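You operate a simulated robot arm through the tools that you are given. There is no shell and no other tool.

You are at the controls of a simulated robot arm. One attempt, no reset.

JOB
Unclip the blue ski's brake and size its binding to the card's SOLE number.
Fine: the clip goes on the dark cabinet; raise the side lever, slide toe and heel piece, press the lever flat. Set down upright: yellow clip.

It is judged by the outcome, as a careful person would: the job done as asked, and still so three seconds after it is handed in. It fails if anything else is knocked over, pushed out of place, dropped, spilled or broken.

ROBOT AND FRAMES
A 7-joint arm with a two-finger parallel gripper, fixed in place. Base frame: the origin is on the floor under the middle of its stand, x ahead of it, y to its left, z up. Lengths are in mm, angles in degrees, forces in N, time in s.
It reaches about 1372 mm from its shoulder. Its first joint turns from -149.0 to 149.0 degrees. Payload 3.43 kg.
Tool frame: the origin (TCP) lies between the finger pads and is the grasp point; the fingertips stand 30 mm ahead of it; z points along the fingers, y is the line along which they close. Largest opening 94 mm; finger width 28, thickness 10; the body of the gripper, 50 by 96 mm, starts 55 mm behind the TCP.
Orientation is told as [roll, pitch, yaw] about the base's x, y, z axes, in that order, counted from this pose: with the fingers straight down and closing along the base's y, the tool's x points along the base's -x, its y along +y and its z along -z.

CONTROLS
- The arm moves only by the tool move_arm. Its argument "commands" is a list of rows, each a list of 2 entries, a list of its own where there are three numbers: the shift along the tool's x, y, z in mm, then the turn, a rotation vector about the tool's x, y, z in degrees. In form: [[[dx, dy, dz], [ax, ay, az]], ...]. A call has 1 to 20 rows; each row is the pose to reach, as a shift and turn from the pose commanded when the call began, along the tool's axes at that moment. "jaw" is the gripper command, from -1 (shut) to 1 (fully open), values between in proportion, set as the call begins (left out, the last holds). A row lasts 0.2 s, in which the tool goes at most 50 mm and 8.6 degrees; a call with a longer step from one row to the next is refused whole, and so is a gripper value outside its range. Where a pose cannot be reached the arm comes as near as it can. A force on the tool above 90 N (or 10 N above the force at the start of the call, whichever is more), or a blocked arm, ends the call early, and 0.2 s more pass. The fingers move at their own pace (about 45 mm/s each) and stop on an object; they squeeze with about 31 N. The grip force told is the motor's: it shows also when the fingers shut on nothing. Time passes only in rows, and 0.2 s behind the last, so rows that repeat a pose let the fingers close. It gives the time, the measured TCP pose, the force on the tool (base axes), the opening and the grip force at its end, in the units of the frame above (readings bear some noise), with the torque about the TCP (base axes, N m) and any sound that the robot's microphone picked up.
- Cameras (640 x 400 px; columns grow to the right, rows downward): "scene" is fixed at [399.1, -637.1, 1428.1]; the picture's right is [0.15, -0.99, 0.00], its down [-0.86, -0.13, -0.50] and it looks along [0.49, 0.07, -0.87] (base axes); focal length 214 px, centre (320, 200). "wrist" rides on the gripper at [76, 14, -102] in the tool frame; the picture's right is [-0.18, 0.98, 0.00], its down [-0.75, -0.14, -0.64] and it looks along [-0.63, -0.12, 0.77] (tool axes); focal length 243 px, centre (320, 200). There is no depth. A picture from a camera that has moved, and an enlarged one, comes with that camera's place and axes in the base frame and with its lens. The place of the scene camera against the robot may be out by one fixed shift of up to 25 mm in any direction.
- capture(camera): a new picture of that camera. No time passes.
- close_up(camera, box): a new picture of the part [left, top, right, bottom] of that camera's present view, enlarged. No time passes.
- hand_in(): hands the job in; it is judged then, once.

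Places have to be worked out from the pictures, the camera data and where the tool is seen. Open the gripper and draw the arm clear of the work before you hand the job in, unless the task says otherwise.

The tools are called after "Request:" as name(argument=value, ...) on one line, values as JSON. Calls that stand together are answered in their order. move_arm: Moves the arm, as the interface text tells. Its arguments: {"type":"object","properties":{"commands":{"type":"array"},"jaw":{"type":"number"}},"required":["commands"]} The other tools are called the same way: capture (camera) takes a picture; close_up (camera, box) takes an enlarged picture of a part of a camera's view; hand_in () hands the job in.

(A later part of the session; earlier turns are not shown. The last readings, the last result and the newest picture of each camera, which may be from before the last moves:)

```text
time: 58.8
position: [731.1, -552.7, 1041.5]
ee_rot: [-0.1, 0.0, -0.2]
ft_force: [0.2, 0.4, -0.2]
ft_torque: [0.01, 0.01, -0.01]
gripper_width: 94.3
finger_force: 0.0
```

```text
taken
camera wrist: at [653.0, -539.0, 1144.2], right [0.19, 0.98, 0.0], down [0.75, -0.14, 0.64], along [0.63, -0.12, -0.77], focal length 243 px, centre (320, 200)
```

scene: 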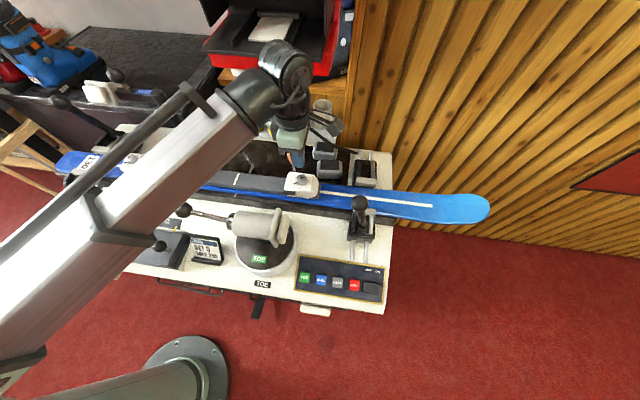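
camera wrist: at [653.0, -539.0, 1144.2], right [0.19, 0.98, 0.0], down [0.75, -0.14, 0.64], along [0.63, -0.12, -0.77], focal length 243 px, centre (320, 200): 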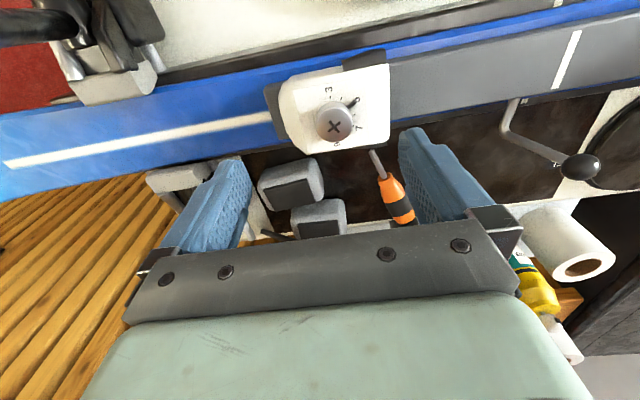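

Good view of the toe from the −x side; zooming on the scale.

Request:
close_up(camera="wrist", box=[275, 45, 395, 105])

Request:
close_up(camera="wrist", box=[300, 50, 360, 90])

```text
5.33 times, centred on (335, 75) of wrist
camera zoom: at [653.0, -539.0, 1144.2], right [0.19, 0.98, 0.0], down [0.75, -0.14, 0.64], along [0.63, -0.12, -0.77], focal length 1294 px, centre (240, 867)
```

zoom: 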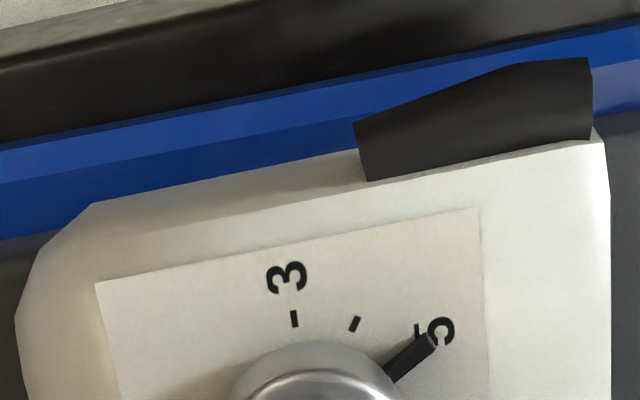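

```text
10.00 times, centred on (330, 70) of wrist
camera zoom: at [653.0, -539.0, 1144.2], right [0.19, 0.98, 0.0], down [0.75, -0.14, 0.64], along [0.63, -0.12, -0.77], focal length 2426 px, centre (220, 1500)
```

zoom: 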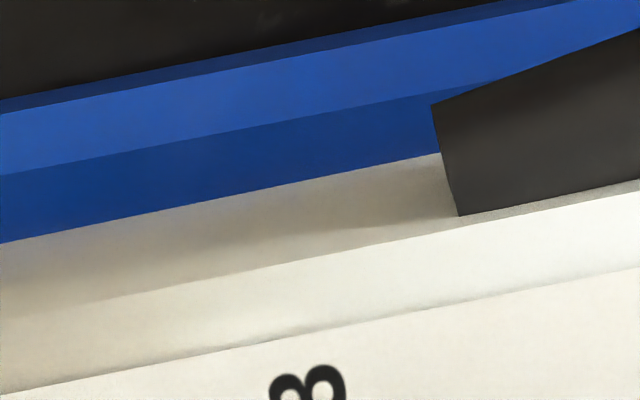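

The housing's overhang hides the scale from this steep angle. I shift the camera further to −x (TCP x≈660, z≈1048, tips above the TOE press) for a shallower look.

Request:
move_arm(commands=[[[15, 0, -4], [0, 0, 0]], [[35, 0, -7], [0, 0, 0]], [[55, 0, -7], [0, 0, 0]], [[72, 0, -7], [0, 0, 0]], [[72, 0, -7], [0, 0, 0]]])

Request:
capture(camera="wrist")

Request:
close_up(camera="wrist", box=[290, 70, 390, 140])

```text
time: 60.0
position: [657.6, -552.8, 1049.3]
ee_rot: [-0.1, 0.2, 0.0]
ft_force: [-0.2, -0.2, 0.1]
ft_torque: [0.01, -0.02, 0.0]
gripper_width: 93.9
finger_force: 0.0
```

```text
taken
camera wrist: at [581.4, -539.2, 1152.0], right [0.18, 0.98, 0.0], down [0.75, -0.14, 0.64], along [0.63, -0.12, -0.77], focal length 243 px, centre (320, 200)
```

wrist: 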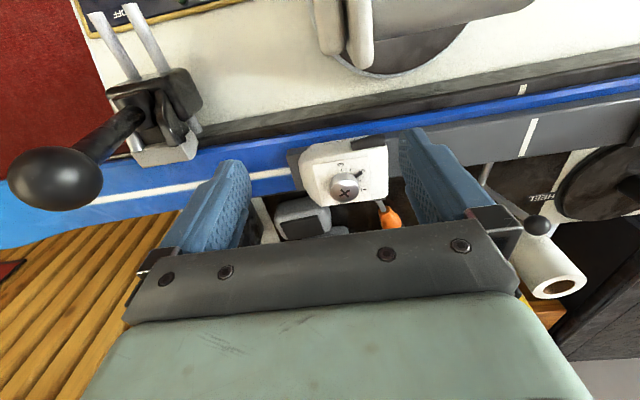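

```text
5.71 times, centred on (340, 105) of wrist
camera zoom: at [581.4, -539.2, 1152.0], right [0.18, 0.98, 0.0], down [0.75, -0.14, 0.64], along [0.63, -0.12, -0.77], focal length 1386 px, centre (206, 743)
```

zoom: 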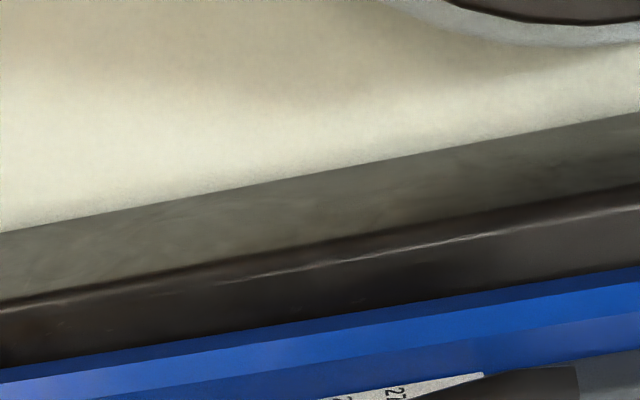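

Now the scale is visible; I zoom on it.

Request:
close_up(camera="wrist", box=[296, 130, 376, 180])

Request:
close_up(camera="wrist", box=[320, 130, 360, 155])

```text
8.00 times, centred on (336, 155) of wrist
camera zoom: at [581.4, -539.2, 1152.0], right [0.18, 0.98, 0.0], down [0.75, -0.14, 0.64], along [0.63, -0.12, -0.77], focal length 1941 px, centre (192, 560)
```

zoom: 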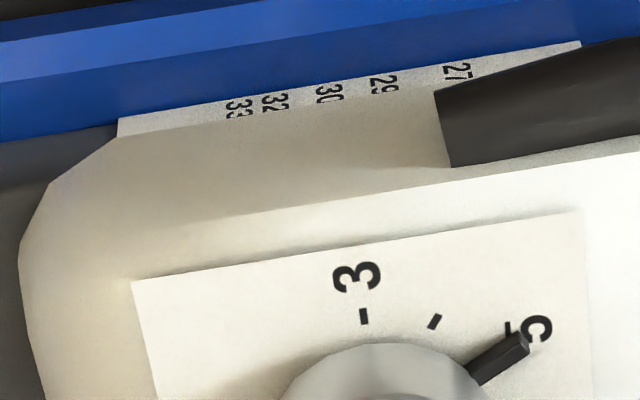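

```text
16.00 times, centred on (340, 142) of wrist
camera zoom: at [581.4, -539.2, 1152.0], right [0.18, 0.98, 0.0], down [0.75, -0.14, 0.64], along [0.63, -0.12, -0.77], focal length 3882 px, centre (0, 1120)
```

zoom: 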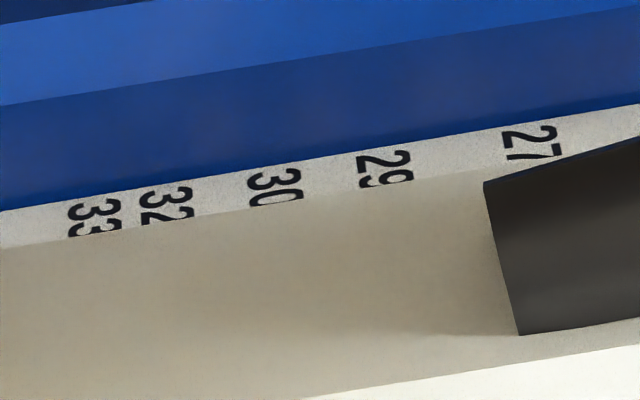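

From here the pointer tip itself is hidden, but the scene camera sees it. I check the scene view again, now unobstructed.

Request:
close_up(camera="scene", box=[285, 192, 301, 202])

Request:
close_up(camera="scene", box=[136, 168, 172, 184])

```text
16.00 times, centred on (293, 197) of scene
camera zoom: at [399.1, -637.1, 1428.1], right [0.15, -0.99, 0.0], down [-0.86, -0.13, -0.5], along [0.49, 0.07, -0.87], focal length 3432 px, centre (752, 248)
```

zoom: 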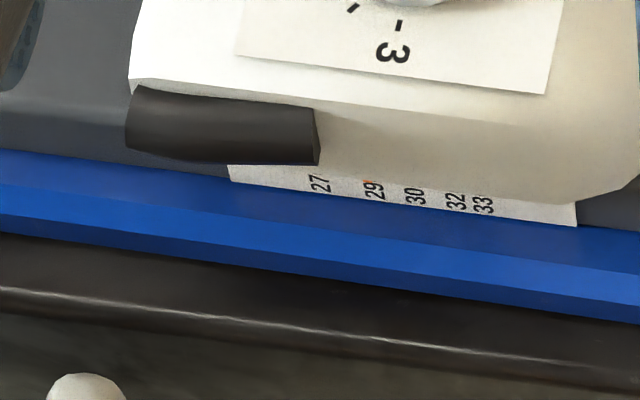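

```text
16.00 times, centred on (154, 176) of scene
camera zoom: at [399.1, -637.1, 1428.1], right [0.15, -0.99, 0.0], down [-0.86, -0.13, -0.5], along [0.49, 0.07, -0.87], focal length 3432 px, centre (2976, 584)
```

zoom: 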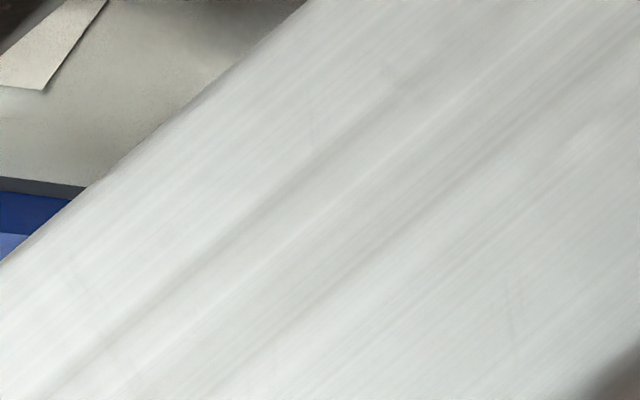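

The pointer is only partly visible; I'll tilt the tool 30° so the wrist camera gets a shallower look at the toe pointer (staying above the TOE press).

Request:
move_arm(commands=[[[-4, 0, 4], [0, -6, 0]], [[-8, 0, 10], [0, -12, 0]], [[-12, 0, 17], [0, -18, 0]], [[-16, 0, 25], [0, -24, 0]], [[-19, 0, 32], [0, -30, 0]], [[-19, 0, 32], [0, -30, 0]]])

Request:
capture(camera="wrist")

Request:
close_up(camera="wrist", box=[300, 60, 380, 110])

```text
time: 61.4
position: [676.9, -552.3, 1016.9]
ee_rot: [-0.1, -30.1, 0.2]
ft_force: [0.4, 0.9, 1.0]
ft_torque: [-0.02, 0.01, 0.0]
gripper_width: 94.0
finger_force: 0.1
```

```text
taken
camera wrist: at [559.3, -539.3, 1067.6], right [0.16, 0.98, 0.09], down [0.33, -0.14, 0.93], along [0.93, -0.12, -0.35], focal length 243 px, centre (320, 200)
```

wrist: 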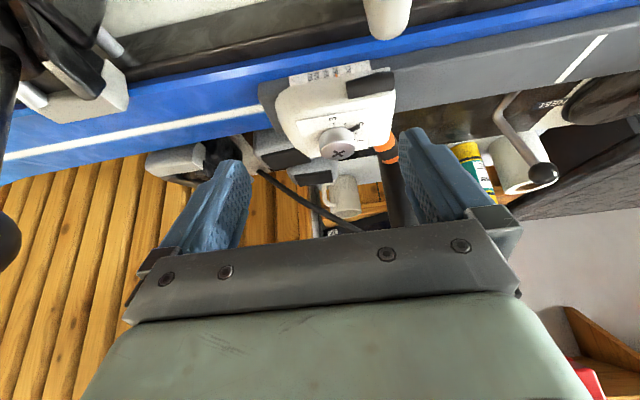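

```text
8.00 times, centred on (340, 85) of wrist
camera zoom: at [559.3, -539.3, 1067.6], right [0.16, 0.98, 0.09], down [0.33, -0.14, 0.93], along [0.93, -0.12, -0.35], focal length 1941 px, centre (160, 1120)
```

zoom: 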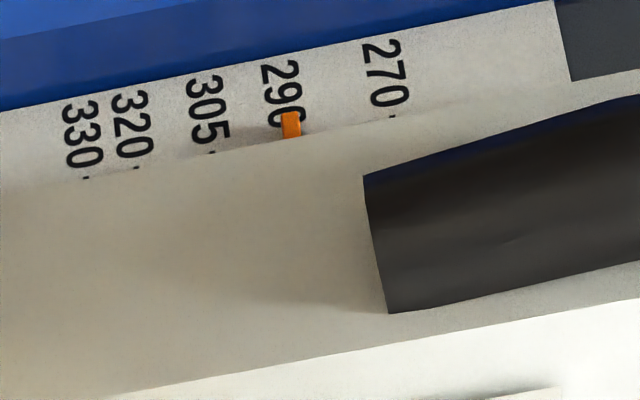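

Excellent: the toe's orange pointer sits right at the 290 mark. One more zoom for the fine offset.

Request:
close_up(camera="wrist", box=[320, 64, 350, 84])

```text
16.00 times, centred on (335, 74) of wrist
camera zoom: at [559.3, -539.3, 1067.6], right [0.16, 0.98, 0.09], down [0.33, -0.14, 0.93], along [0.93, -0.12, -0.35], focal length 3882 px, centre (80, 2216)
```

zoom: 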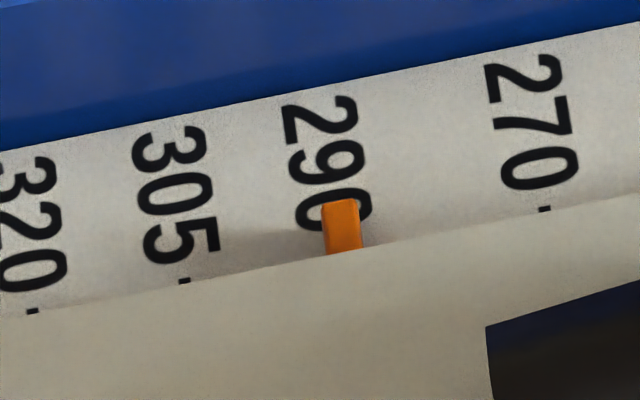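

Toe is at 290 (within ~0.3 mm). Now I traverse with this tilted viewing pose over to the heel piece, raised ~45 mm to clear the TOE handle ball (≈(580, −305), top ~1018).

Request:
move_arm(commands=[[[-4, 0, -24], [0, 0, 0]], [[-7.8, 0, -47.5], [0, 0, 0]], [[-7.8, 40, -47.5], [0, 0, 0]], [[-7.8, 80, -47.5], [0, 0, 0]], [[-7.8, 120, -47.5], [0, 0, 0]], [[-7.8, 160, -47.5], [0, 0, 0]], [[-7.8, 200, -47.5], [0, 0, 0]], [[-7.8, 240, -47.5], [0, 0, 0]], [[-7.8, 280, -47.5], [0, 0, 0]], [[-7.8, 320, -47.5], [0, 0, 0]], [[-7.8, 360, -47.5], [0, 0, 0]], [[-7.8, 400, -47.5], [0, 0, 0]], [[-7.8, 425, -47.5], [0, 0, 0]], [[-7.8, 425, -47.5], [0, 0, 0]]])

Request:
capture(camera="wrist")

Request:
capture(camera="scene")

```text
time: 64.4
position: [657.1, -127.8, 1061.8]
ee_rot: [-0.2, -30.0, 0.1]
ft_force: [-0.5, -0.1, 0.3]
ft_torque: [0.01, 0.01, 0.0]
gripper_width: 94.1
finger_force: 0.1
```

```text
taken
camera wrist: at [541.5, -114.4, 1111.0], right [0.16, 0.98, 0.09], down [0.33, -0.14, 0.93], along [0.93, -0.12, -0.35], focal length 243 px, centre (320, 200)
```

wrist: 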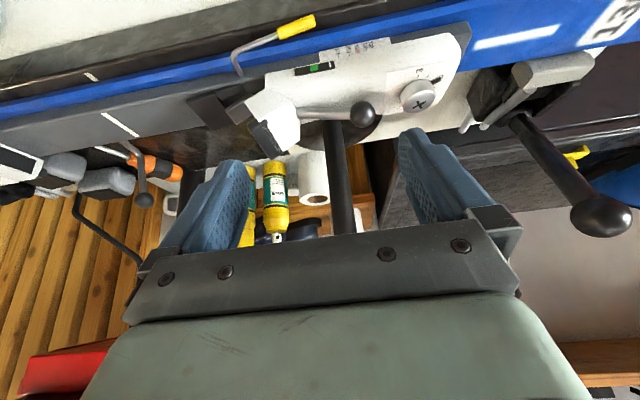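

```text
taken
```

scene: 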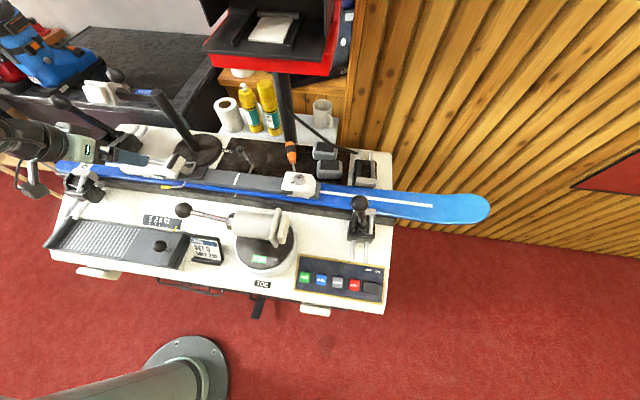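

Good view of the heel piece. I zoom on its scale, and the heel body.

Request:
close_up(camera="wrist", box=[290, 30, 410, 90])

Request:
close_up(camera="wrist", box=[325, 36, 395, 66])

Request:
close_up(camera="wrist", box=[190, 10, 490, 190])

```text
5.33 times, centred on (350, 60) of wrist
camera zoom: at [541.5, -114.4, 1111.0], right [0.16, 0.98, 0.09], down [0.33, -0.14, 0.93], along [0.93, -0.12, -0.35], focal length 1294 px, centre (160, 947)
```

zoom: 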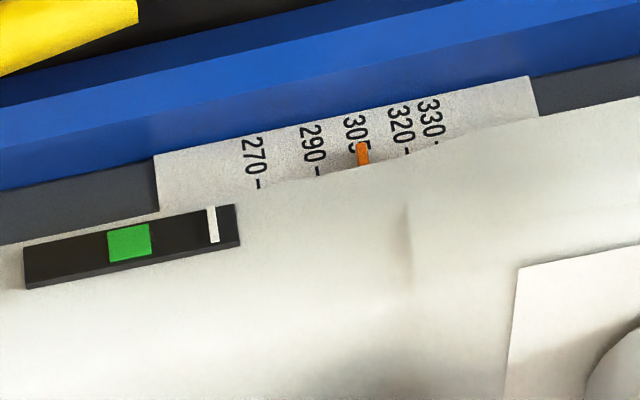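

```text
9.14 times, centred on (360, 51) of wrist
camera zoom: at [541.5, -114.4, 1111.0], right [0.16, 0.98, 0.09], down [0.33, -0.14, 0.93], along [0.93, -0.12, -0.35], focal length 2218 px, centre (-46, 1562)
```

zoom: 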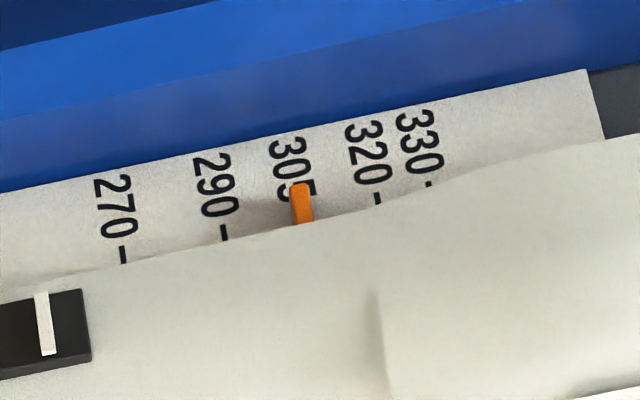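

```text
2.13 times, centred on (340, 100) of wrist
camera zoom: at [541.5, -114.4, 1111.0], right [0.16, 0.98, 0.09], down [0.33, -0.14, 0.93], along [0.93, -0.12, -0.35], focal length 518 px, centre (277, 413)
```

zoom: 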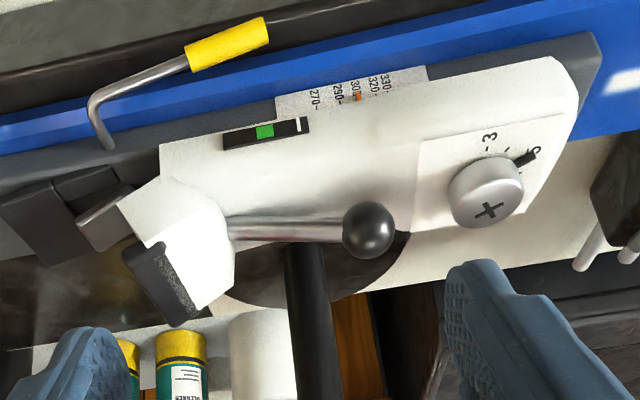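

Heel pointer is at 305 too, so it must move 7.5 mm toward −y (270 side). Heel body spans y −170…−10; lever ball top z≈975 at y≈−91, dial ≈957 at y≈−40. I untilt the tool first.

Request:
move_arm(commands=[[[-7, 0, 6], [0, 6, 0]], [[-14, 0, 12], [0, 12, 0]], [[-21, 0, 18], [0, 18, 0]], [[-28, 0, 25], [0, 24, 0]], [[-34, 0, 31], [0, 30, 0]], [[-34, 0, 31], [0, 30, 0]]])

Request:
capture(camera="wrist")

```text
time: 65.8
position: [703.1, -125.8, 1050.7]
ee_rot: [-0.1, 0.1, -0.1]
ft_force: [-0.6, -0.1, 0.1]
ft_torque: [0.01, -0.01, -0.02]
gripper_width: 94.0
finger_force: 0.0
```

```text
taken
camera wrist: at [626.6, -113.4, 1152.8], right [0.18, 0.98, 0.0], down [0.75, -0.14, 0.64], along [0.63, -0.12, -0.77], focal length 243 px, centre (320, 200)
```

wrist: 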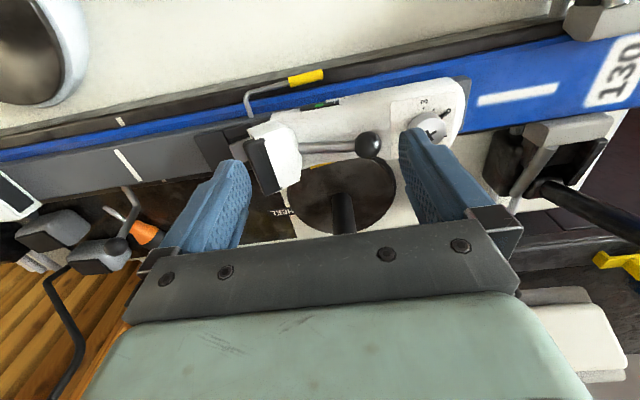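

Clear. I rotate to yaw 90° while moving over the heel's dial section (729.5, −42, 1045).

Request:
move_arm(commands=[[[-3, 8, 1], [0, 0, -8.2]], [[-6, 16, 2], [0, 0, -16.4]], [[-9, 24, 3], [0, 0, -24.6]], [[-12, 32, 4], [0, 0, -32.8]], [[-15, 40, 5], [0, 0, -41]], [[-18, 48, 5], [0, 0, -49.2]], [[-20, 56, 5], [0, 0, -57.4]], [[-22, 64, 5], [0, 0, -65.6]], [[-24, 72, 5], [0, 0, -73.8]], [[-26, 80, 5], [0, 0, -82]], [[-26.4, 83.8, 5], [0, 0, -90]], [[-26.4, 83.8, 5], [0, 0, -90]]])

Request:
capture(camera="wrist")

Request:
capture(camera="scene")

```text
time: 68.4
position: [729.6, -43.5, 1046.1]
ee_rot: [0.0, 0.1, 90.1]
ft_force: [-0.2, 0.4, -0.6]
ft_torque: [0.0, -0.01, 0.0]
gripper_width: 93.9
finger_force: 0.2
```

```text
taken
camera wrist: at [715.7, -120.5, 1148.9], right [-0.98, 0.18, 0.0], down [0.14, 0.76, 0.64], along [0.12, 0.63, -0.77], focal length 243 px, centre (320, 200)
```

wrist: 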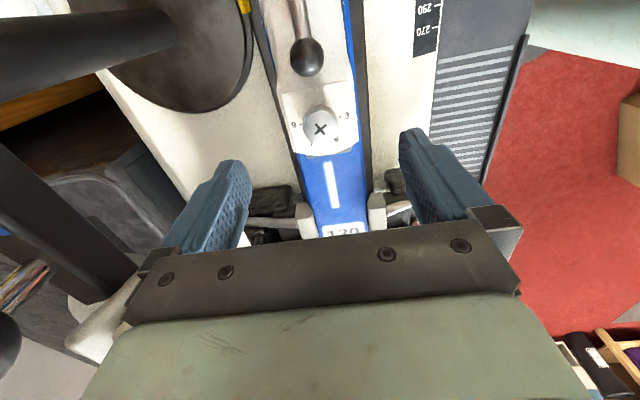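

```text
taken
```

scene: 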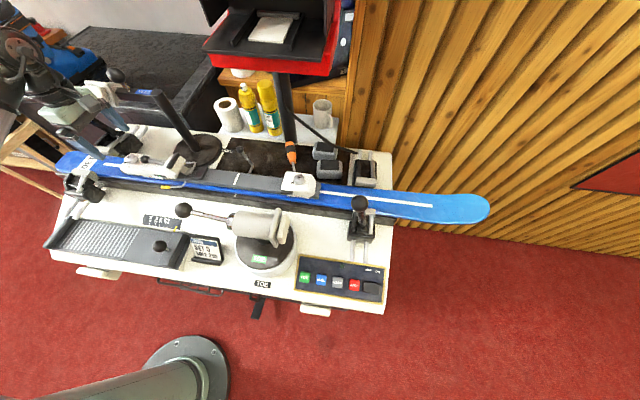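

I check clearance to the vise lever with a scene zoom and verify the dial position in the wrist zoom.

Request:
close_up(camera="scene", box=[0, 20, 200, 200])

Request:
close_up(camera="wrist", box=[240, 40, 400, 220])

```text
2.22 times, centred on (100, 110) of scene
camera zoom: at [399.1, -637.1, 1428.1], right [0.15, -0.99, 0.0], down [-0.86, -0.13, -0.5], along [0.49, 0.07, -0.87], focal length 477 px, centre (809, 400)
```

zoom: 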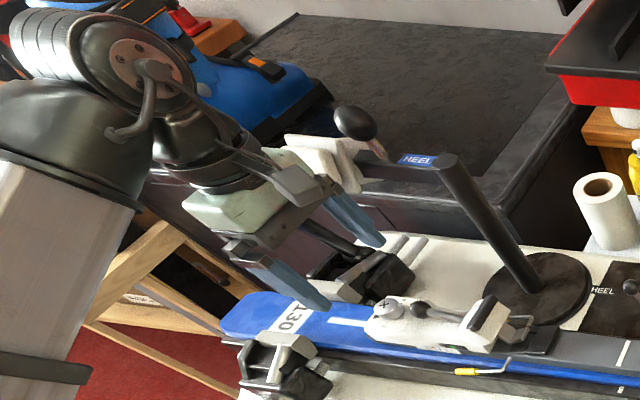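

```text
2.22 times, centred on (320, 130) of wrist
camera zoom: at [715.7, -120.5, 1148.9], right [-0.98, 0.18, 0.0], down [0.14, 0.76, 0.64], along [0.12, 0.63, -0.77], focal length 539 px, centre (320, 356)
```

zoom: 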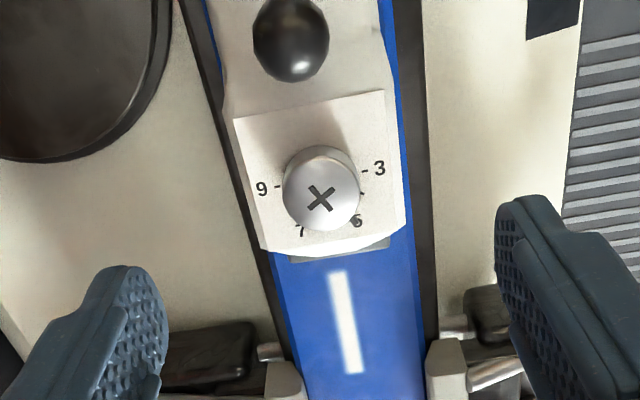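

Clear on all sides. Descending to TCP z≈962 around the heel housing.

Request:
move_arm(commands=[[[0, 0, 20], [0, 0, 0]], [[0, 0, 40], [0, 0, 0]], [[0, 0, 55], [0, 0, 0]], [[0, 0, 67], [0, 0, 0]], [[0, 0, 76], [0, 0, 0]], [[0, 0, 83], [0, 0, 0]], [[0, 0, 83], [0, 0, 0]]])

Request:
close_up(camera="scene", box=[60, 90, 220, 200])

Request:
capture(camera="wrist")

```text
time: 70.0
position: [728.6, -42.8, 963.3]
ee_rot: [0.0, 0.0, 90.1]
ft_force: [-0.9, -0.5, 0.0]
ft_torque: [0.01, -0.01, 0.0]
gripper_width: 93.9
finger_force: 0.1
```

```text
3.64 times, centred on (140, 145) of scene
camera zoom: at [399.1, -637.1, 1428.1], right [0.15, -0.99, 0.0], down [-0.86, -0.13, -0.5], along [0.49, 0.07, -0.87], focal length 780 px, centre (974, 400)
```

zoom: 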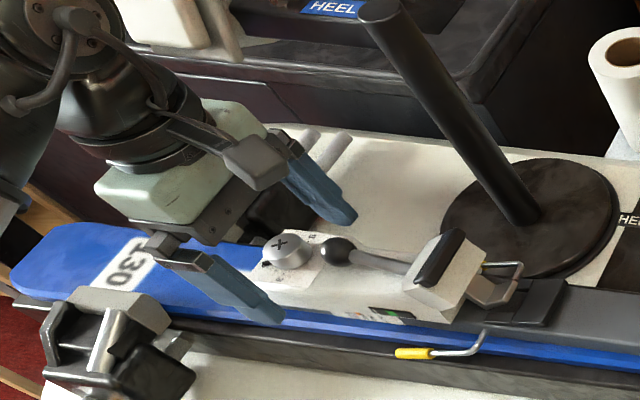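

```text
taken
camera wrist: at [716.0, -120.2, 1065.3], right [-0.98, 0.18, 0.0], down [0.14, 0.76, 0.64], along [0.12, 0.63, -0.77], focal length 243 px, centre (320, 200)
```

wrist: 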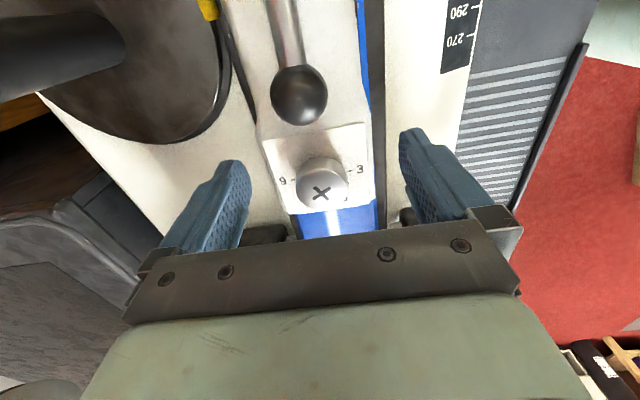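

Positioned without contact and the heel scale stays visible to the scene camera. I close the gripper on the heel housing.

Request:
move_arm(commands=[[[0, 0, 0], [0, 0, 0]], [[0, 0, 0], [0, 0, 0]], [[0, 0, 0], [0, 0, 0]], [[0, 0, 0], [0, 0, 0]], [[0, 0, 0], [0, 0, 0]]], jaw=-1)

Request:
close_up(camera="scene", box=[136, 168, 172, 184])

Request:
close_up(camera="scene", box=[100, 130, 180, 190])

```text
time: 71.2
position: [728.7, -43.9, 963.3]
ee_rot: [0.0, 0.2, 90.0]
ft_force: [-2.9, 0.0, 0.2]
ft_torque: [0.03, 0.11, -0.15]
gripper_width: 62.0
finger_force: 30.7
```

```text
16.00 times, centred on (154, 176) of scene
camera zoom: at [399.1, -637.1, 1428.1], right [0.15, -0.99, 0.0], down [-0.86, -0.13, -0.5], along [0.49, 0.07, -0.87], focal length 3432 px, centre (2976, 584)
```

zoom: 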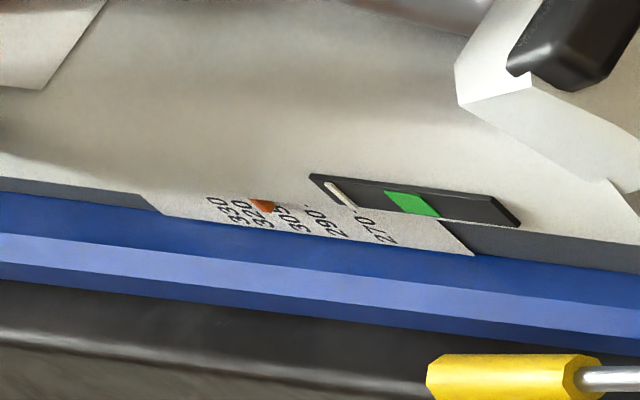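

```text
6.67 times, centred on (140, 160) of scene
camera zoom: at [399.1, -637.1, 1428.1], right [0.15, -0.99, 0.0], down [-0.86, -0.13, -0.5], along [0.49, 0.07, -0.87], focal length 1430 px, centre (1520, 467)
```

zoom: 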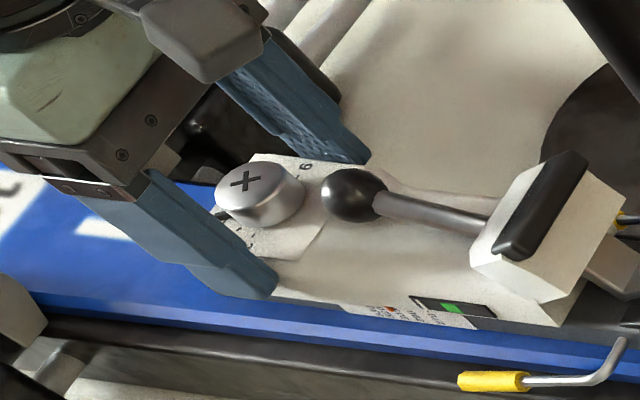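

Gripped at 62.0 mm. I slide the heel piece 7.5 mm toward −y.

Request:
move_arm(commands=[[[1.5, 0, 0], [0, 0, 0]], [[3, 0, 0], [0, 0, 0]], [[4.5, 0, 0], [0, 0, 0]], [[6, 0, 0], [0, 0, 0]], [[7.5, 0, 0], [0, 0, 0]], [[7.5, 0, 0], [0, 0, 0]], [[7.5, 0, 0], [0, 0, 0]]])

Request:
close_up(camera="scene", box=[136, 168, 172, 184])

```text
time: 72.8
position: [729.8, -51.5, 961.9]
ee_rot: [0.0, 0.2, 89.9]
ft_force: [-9.8, 2.1, 7.5]
ft_torque: [0.17, 0.38, -0.34]
gripper_width: 61.7
finger_force: 30.8
```

```text
16.00 times, centred on (154, 176) of scene
camera zoom: at [399.1, -637.1, 1428.1], right [0.15, -0.99, 0.0], down [-0.86, -0.13, -0.5], along [0.49, 0.07, -0.87], focal length 3432 px, centre (2976, 584)
```

zoom: 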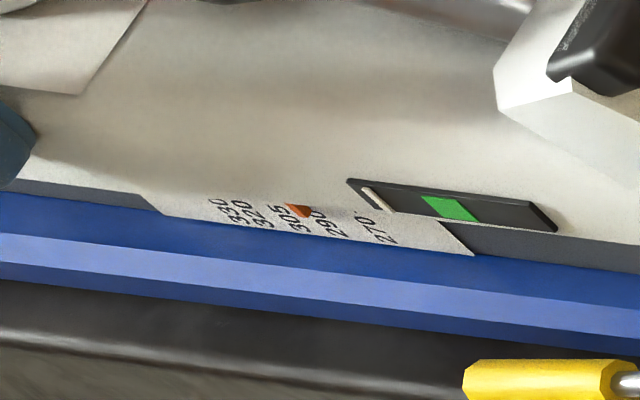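

The heel moved as commanded (pointer shifted ~7.4 mm). I release and rise.

Request:
move_arm(commands=[[[0, 0, 0], [0, 0, 0]], [[0, 0, 0], [0, 0, 0]], [[0, 0, 0], [0, 0, 0]], [[0, 0, -20], [0, 0, 0]], [[0, 0, -45], [0, 0, 0]], [[0, 0, -70], [0, 0, 0]], [[0, 0, -85], [0, 0, 0]], [[0, 0, -85], [0, 0, 0]]], jaw=1)

Request:
close_up(camera="scene", box=[136, 168, 172, 184])

```text
time: 74.6
position: [732.0, -51.6, 1048.3]
ee_rot: [0.0, 0.1, 89.9]
ft_force: [0.3, 0.5, 0.1]
ft_torque: [-0.01, 0.0, 0.0]
gripper_width: 94.1
finger_force: 0.0
```

```text
16.00 times, centred on (154, 176) of scene
camera zoom: at [399.1, -637.1, 1428.1], right [0.15, -0.99, 0.0], down [-0.86, -0.13, -0.5], along [0.49, 0.07, -0.87], focal length 3432 px, centre (2976, 584)
```

zoom: 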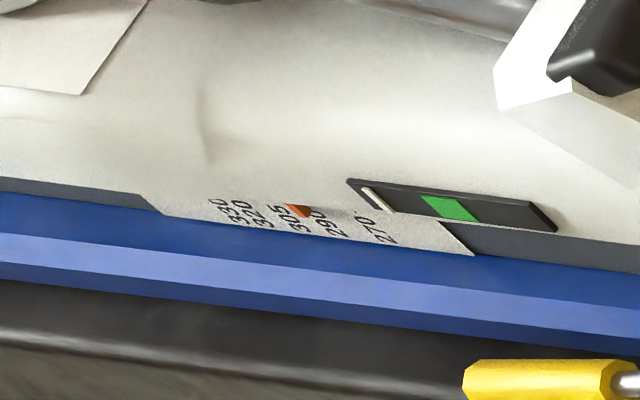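

Now I go back to the viewing pose (yaw 0, then tilt) to verify the heel pointer precisely before locking.

Request:
move_arm(commands=[[[7, 3, -2], [0, 0, 8.2]], [[14, 6, -3], [0, 0, 16.4]], [[21, 9, -3], [0, 0, 24.6]], [[28, 12, -3], [0, 0, 32.8]], [[35, 15, -3], [0, 0, 41]], [[42, 18, -3], [0, 0, 49.2]], [[49, 20, -3], [0, 0, 57.4]], [[56, 22, -3], [0, 0, 65.6]], [[63, 25, -3], [0, 0, 73.8]], [[70, 28, -3], [0, 0, 82]], [[74, 29, -3], [0, 0, 90]], [[74, 29, -3], [0, 0, 90]]])

Request:
move_arm(commands=[[[9, 0, -2], [0, -6, 0]], [[18, 0, -4], [0, -12, 0]], [[27, 0, -7], [0, -18, 0]], [[36, 0, -9], [0, -24, 0]], [[45, 0, -11], [0, -30, 0]], [[45, 0, -11], [0, -30, 0]]])

Request:
capture(camera="wrist")

Request:
close_up(camera="wrist", box=[315, 36, 385, 66])

```text
time: 77.2
position: [701.5, -125.0, 1049.1]
ee_rot: [-0.1, -0.1, -0.1]
ft_force: [-0.3, -0.2, -0.1]
ft_torque: [0.0, 0.03, 0.01]
gripper_width: 94.0
finger_force: 0.0
```

```text
time: 78.6
position: [655.1, -123.8, 1061.8]
ee_rot: [-0.1, -30.1, 0.1]
ft_force: [0.1, -0.1, -0.1]
ft_torque: [0.02, -0.03, 0.0]
gripper_width: 94.0
finger_force: 0.0
```

```text
taken
camera wrist: at [538.3, -110.9, 1111.6], right [0.16, 0.98, 0.09], down [0.33, -0.14, 0.93], along [0.93, -0.12, -0.35], focal length 243 px, centre (320, 200)
```

wrist: 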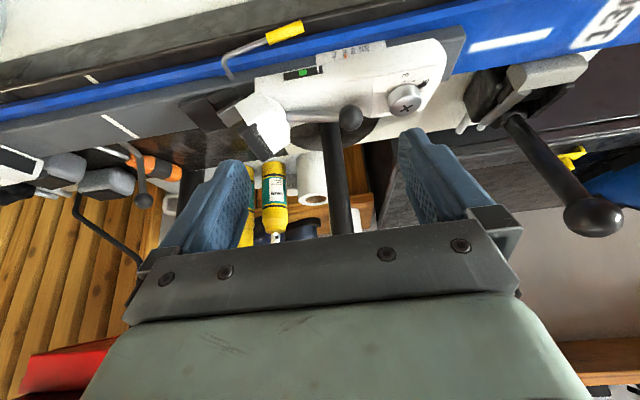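

```text
9.14 times, centred on (350, 51) of wrist
camera zoom: at [538.3, -110.9, 1111.6], right [0.16, 0.98, 0.09], down [0.33, -0.14, 0.93], along [0.93, -0.12, -0.35], focal length 2218 px, centre (46, 1562)
```

zoom: 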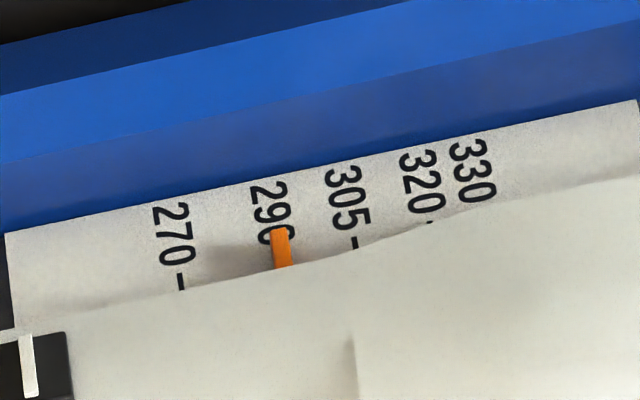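

Heel pointer is at 290 as well (≈0.2 mm). Now I'll lower the side lever: untilt, close the jaw and move to the −y side of the raised ball (≈(787, −367, 987)).

Request:
move_arm(commands=[[[-9, 0, 7], [0, 6, 0]], [[-18, 0, 14], [0, 12, 0]], [[-27, 0, 20], [0, 18, 0]], [[-34, 0, 25], [0, 24, 0]], [[-40, 0, 28], [0, 30, 0]], [[-40, 0, 28], [0, 30, 0]]], jaw=-1)

Request:
capture(camera="wrist")

```text
time: 80.0
position: [704.3, -124.3, 1056.6]
ee_rot: [-0.2, 0.1, 0.0]
ft_force: [-0.1, -0.2, 0.5]
ft_torque: [-0.02, -0.01, 0.01]
gripper_width: 0.1
finger_force: 26.1
```

```text
taken
camera wrist: at [629.2, -110.9, 1159.9], right [0.18, 0.98, 0.0], down [0.75, -0.14, 0.64], along [0.63, -0.12, -0.77], focal length 243 px, centre (320, 200)
```

wrist: 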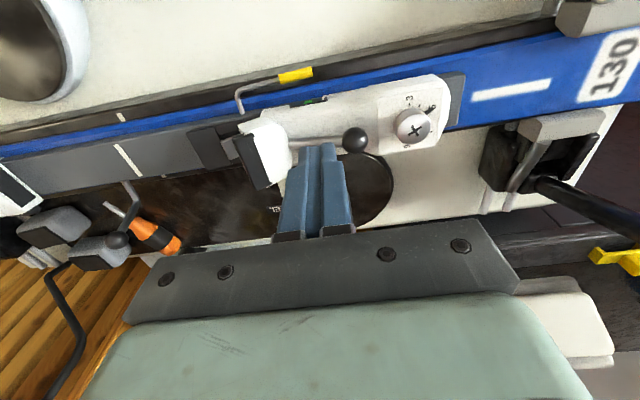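

Moving over to (787, −415, 1062), above and on the −y side of the raised lever.

Request:
move_arm(commands=[[[-10, -36, -5], [0, 0, 0]], [[-20, -73, -5], [0, 0, 0]], [[-30, -109, -5], [0, 0, 0]], [[-41, -146, -5], [0, 0, 0]], [[-52, -182, -5], [0, 0, 0]], [[-62, -219, -5], [0, 0, 0]], [[-73, -255, -5], [0, 0, 0]], [[-83, -291, -5], [0, 0, 0]], [[-83, -291, -5], [0, 0, 0]]])

Request:
capture(camera="wrist")

Request:
close_up(camera="scene", box=[180, 110, 310, 200])

```text
time: 82.0
position: [788.4, -413.5, 1063.9]
ee_rot: [0.0, -0.1, -0.1]
ft_force: [0.1, -0.6, 0.0]
ft_torque: [0.01, 0.01, -0.04]
gripper_width: 0.3
finger_force: 30.4
```

```text
taken
camera wrist: at [713.1, -400.4, 1167.0], right [0.18, 0.98, 0.0], down [0.75, -0.14, 0.64], along [0.63, -0.12, -0.77], focal length 243 px, centre (320, 200)
```

wrist: 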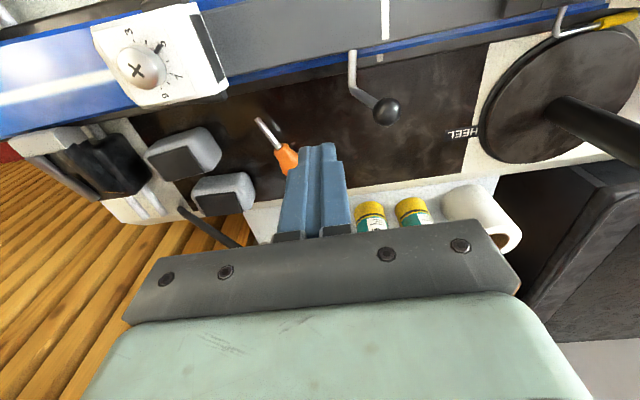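

```text
4.44 times, centred on (245, 155) of scene
camera zoom: at [399.1, -637.1, 1428.1], right [0.15, -0.99, 0.0], down [-0.86, -0.13, -0.5], along [0.49, 0.07, -0.87], focal length 953 px, centre (653, 400)
```

zoom: 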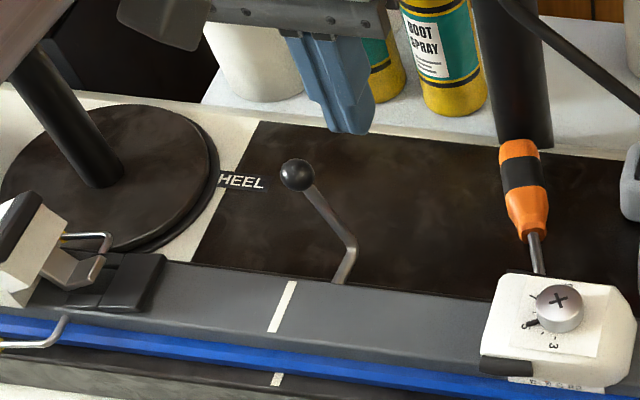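

Ball now at ≈(786.5, −363, 984), angle ≈74°. I descend on its −y side and push it toward +y to about 45°.

Request:
move_arm(commands=[[[2, 5, 20], [0, 0, 0]], [[2, 10, 40], [0, 0, 0]], [[2, 15, 64], [0, 0, 0]], [[2, 25, 64], [0, 0, 0]], [[2, 30.5, 64], [0, 0, 0]], [[2, 36, 64], [0, 0, 0]], [[2, 42, 64], [0, 0, 0]], [[2, 47, 64], [0, 0, 0]], [[2, 52, 66], [0, 0, 0]], [[2, 57, 68], [0, 0, 0]], [[2, 61, 70], [0, 0, 0]], [[2, 61, 70], [0, 0, 0]]])

Request:
close_up(camera="wrist", box=[220, 20, 420, 240])

Request:
close_up(camera="scene", box=[180, 110, 310, 200])

```text
time: 84.6
position: [785.6, -354.7, 993.8]
ee_rot: [-0.2, 0.0, 0.0]
ft_force: [0.1, -0.2, -0.2]
ft_torque: [-0.01, -0.01, -0.02]
gripper_width: 0.0
finger_force: 31.1
```

```text
1.82 times, centred on (320, 130) of wrist
camera zoom: at [710.0, -341.9, 1095.7], right [0.18, 0.98, 0.0], down [0.75, -0.14, 0.64], along [0.63, -0.12, -0.77], focal length 441 px, centre (320, 327)
```

zoom: 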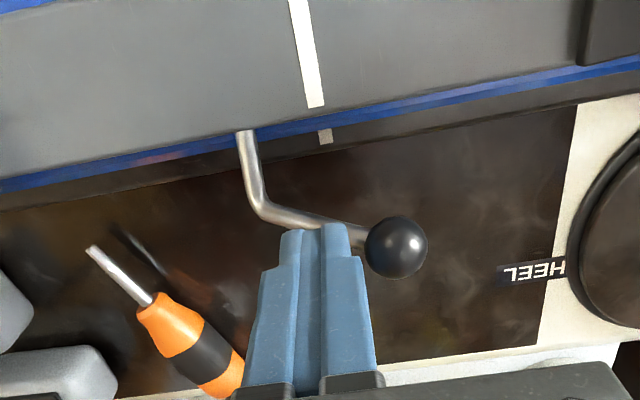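

```text
4.44 times, centred on (245, 155) of scene
camera zoom: at [399.1, -637.1, 1428.1], right [0.15, -0.99, 0.0], down [-0.86, -0.13, -0.5], along [0.49, 0.07, -0.87], focal length 953 px, centre (653, 400)
```

zoom: 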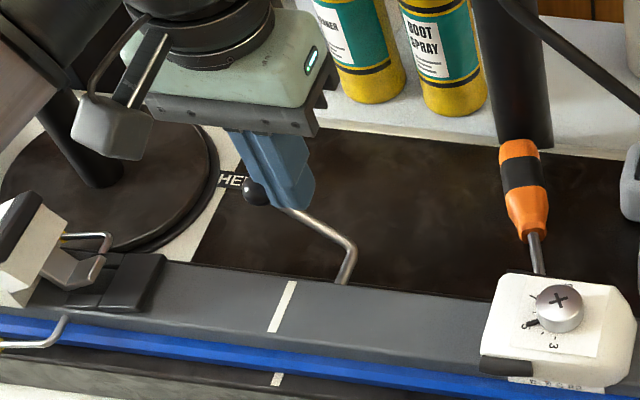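

Lever at ≈44°, ball at (786.5, −330, 967). I lift over it and press down along its arc to about 8–10°.

Request:
move_arm(commands=[[[0, 0, -16], [0, 0, 0]], [[0, 0, -32], [0, 0, 0]], [[0, 14, -32], [0, 0, 0]], [[0, 24, -32], [0, 0, 0]], [[0, 24, -16], [0, 0, 0]], [[0, 26, -9], [0, 0, 0]], [[0, 30, 1], [0, 0, 0]], [[0, 34, 12], [0, 0, 0]], [[0, 37, 20], [0, 0, 0]], [[0, 39, 27], [0, 0, 0]], [[0, 39, 27], [0, 0, 0]]])

Request:
close_up(camera="wrist", box=[220, 20, 420, 240])

Request:
close_up(camera="scene", box=[180, 110, 310, 200])

```text
time: 87.0
position: [786.4, -315.7, 965.2]
ee_rot: [-0.1, 0.0, 0.0]
ft_force: [-0.7, 0.4, -0.3]
ft_torque: [0.02, 0.03, 0.0]
gripper_width: 0.0
finger_force: 30.5
```

```text
1.82 times, centred on (320, 130) of wrist
camera zoom: at [710.3, -302.8, 1067.6], right [0.18, 0.98, 0.0], down [0.75, -0.14, 0.64], along [0.63, -0.12, -0.77], focal length 441 px, centre (320, 327)
```

zoom: 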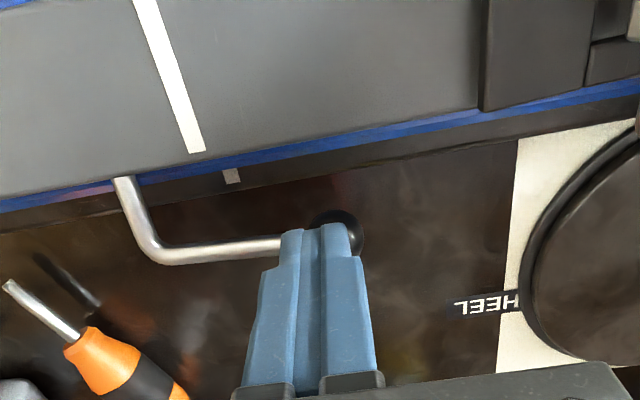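

```text
4.44 times, centred on (245, 155) of scene
camera zoom: at [399.1, -637.1, 1428.1], right [0.15, -0.99, 0.0], down [-0.86, -0.13, -0.5], along [0.49, 0.07, -0.87], focal length 953 px, centre (653, 400)
```

zoom: 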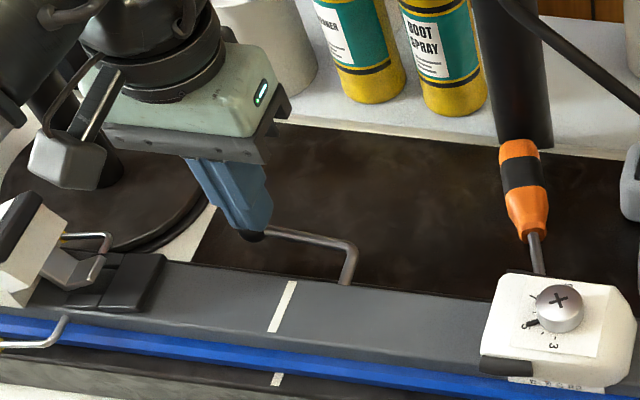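

Nearly flat. I press straight down in small steps to seat it.

Request:
move_arm(commands=[[[0, 2, 3], [0, 0, 0]], [[0, 2, 6], [0, 0, 0]], [[0, 2, 9], [0, 0, 0]], [[0, 2, 10.5], [0, 0, 0]]])

Request:
close_up(camera="scene", box=[200, 130, 280, 190])

```text
time: 88.0
position: [786.3, -314.5, 955.8]
ee_rot: [-0.2, 0.1, 0.0]
ft_force: [-1.3, -0.5, 2.4]
ft_torque: [-0.03, 0.04, -0.02]
gripper_width: 0.0
finger_force: 31.0
```

```text
6.67 times, centred on (240, 160) of scene
camera zoom: at [399.1, -637.1, 1428.1], right [0.15, -0.99, 0.0], down [-0.86, -0.13, -0.5], along [0.49, 0.07, -0.87], focal length 1430 px, centre (853, 467)
```

zoom: 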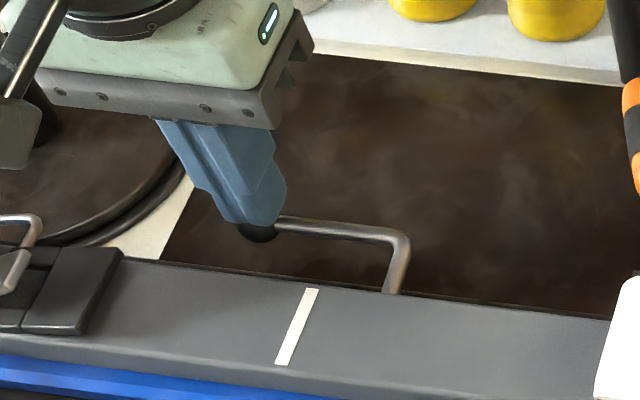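

Force just begins to rise; I press a few more mm to confirm the stop.

Request:
move_arm(commands=[[[0, 0, 1], [0, 0, 0]], [[0, 0, 2], [0, 0, 0]], [[0, 0, 3], [0, 0, 0]], [[0, 0, 4], [0, 0, 0]]])

Request:
close_up(camera="scene", box=[200, 130, 280, 190])

```text
time: 89.0
position: [786.6, -313.7, 954.6]
ee_rot: [-0.3, -0.2, 0.0]
ft_force: [-0.3, -2.1, 57.4]
ft_torque: [-0.14, 0.01, 0.04]
gripper_width: 0.2
finger_force: 31.0
```

```text
6.67 times, centred on (240, 160) of scene
camera zoom: at [399.1, -637.1, 1428.1], right [0.15, -0.99, 0.0], down [-0.86, -0.13, -0.5], along [0.49, 0.07, -0.87], focal length 1430 px, centre (853, 467)
```

zoom: 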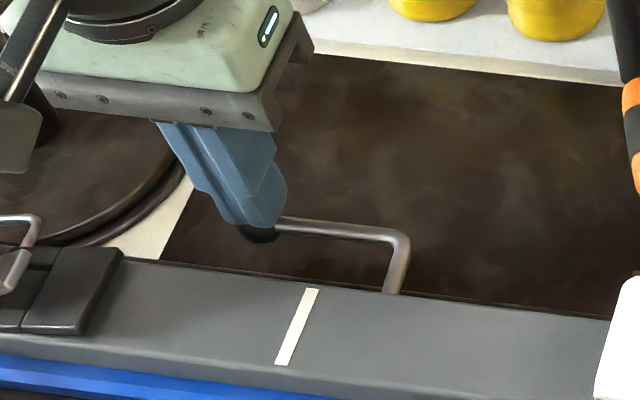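

Firm stop at 57 N: the lever is flat. I retract upward and verify.

Request:
move_arm(commands=[[[0, 0, -5], [0, 0, 0]], [[0, 0, -20], [0, 0, 0]], [[0, 0, -45], [0, 0, 0]], [[0, 0, -75], [0, 0, 0]], [[0, 0, -95], [0, 0, 0]], [[0, 0, -95], [0, 0, 0]]])

Request:
capture(camera="wrist")

Request:
close_up(camera="scene", box=[283, 191, 303, 201])

Request:
close_up(camera="scene", box=[136, 168, 172, 184])

Request:
close_up(camera="scene", box=[180, 130, 340, 230])

```text
time: 90.4
position: [786.3, -314.5, 1047.6]
ee_rot: [-0.1, 0.0, 0.1]
ft_force: [-0.2, 0.2, 0.1]
ft_torque: [0.02, 0.0, -0.02]
gripper_width: 0.1
finger_force: 31.0
```

```text
taken
camera wrist: at [709.8, -300.5, 1149.5], right [0.18, 0.98, 0.0], down [0.75, -0.14, 0.64], along [0.63, -0.12, -0.77], focal length 243 px, centre (320, 200)
```

wrist: 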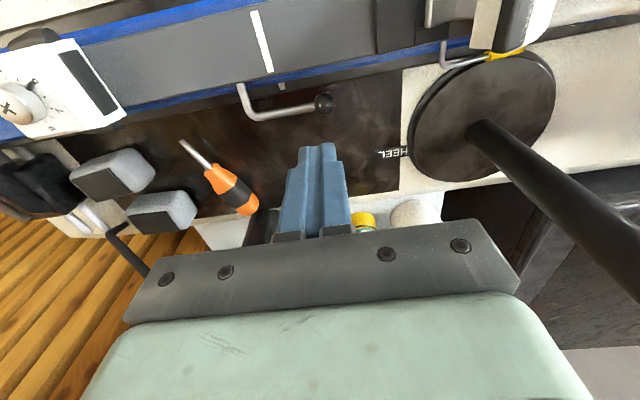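

```text
16.00 times, centred on (293, 196) of scene
camera zoom: at [399.1, -637.1, 1428.1], right [0.15, -0.99, 0.0], down [-0.86, -0.13, -0.5], along [0.49, 0.07, -0.87], focal length 3432 px, centre (752, 264)
```

zoom: 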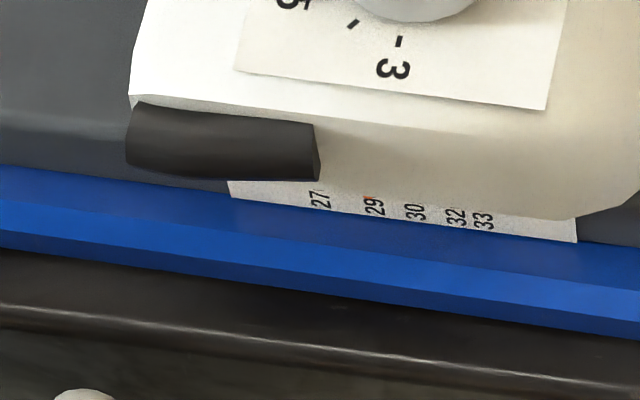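

```text
16.00 times, centred on (154, 176) of scene
camera zoom: at [399.1, -637.1, 1428.1], right [0.15, -0.99, 0.0], down [-0.86, -0.13, -0.5], along [0.49, 0.07, -0.87], focal length 3432 px, centre (2976, 584)
```

zoom: 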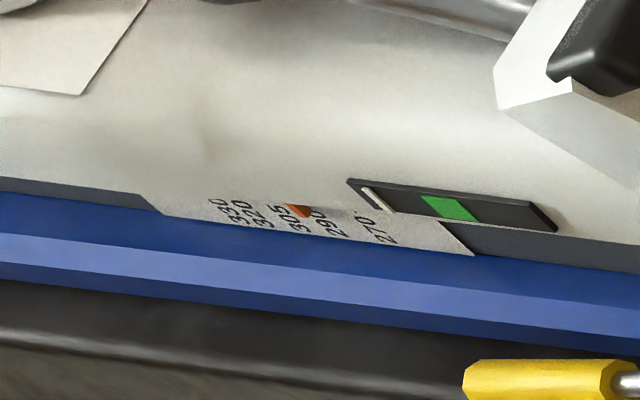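

```text
4.00 times, centred on (260, 180) of scene
camera zoom: at [399.1, -637.1, 1428.1], right [0.15, -0.99, 0.0], down [-0.86, -0.13, -0.5], along [0.49, 0.07, -0.87], focal length 858 px, centre (560, 280)
```

zoom: 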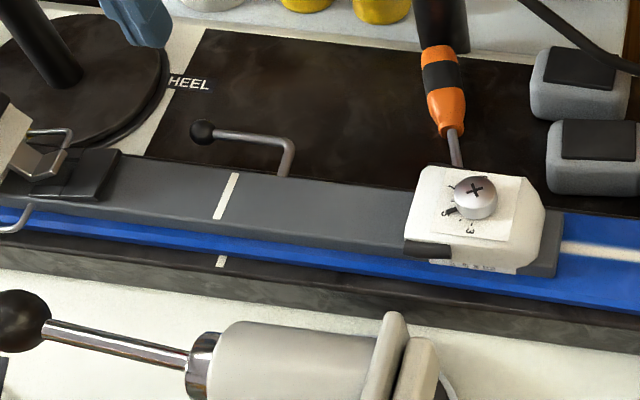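

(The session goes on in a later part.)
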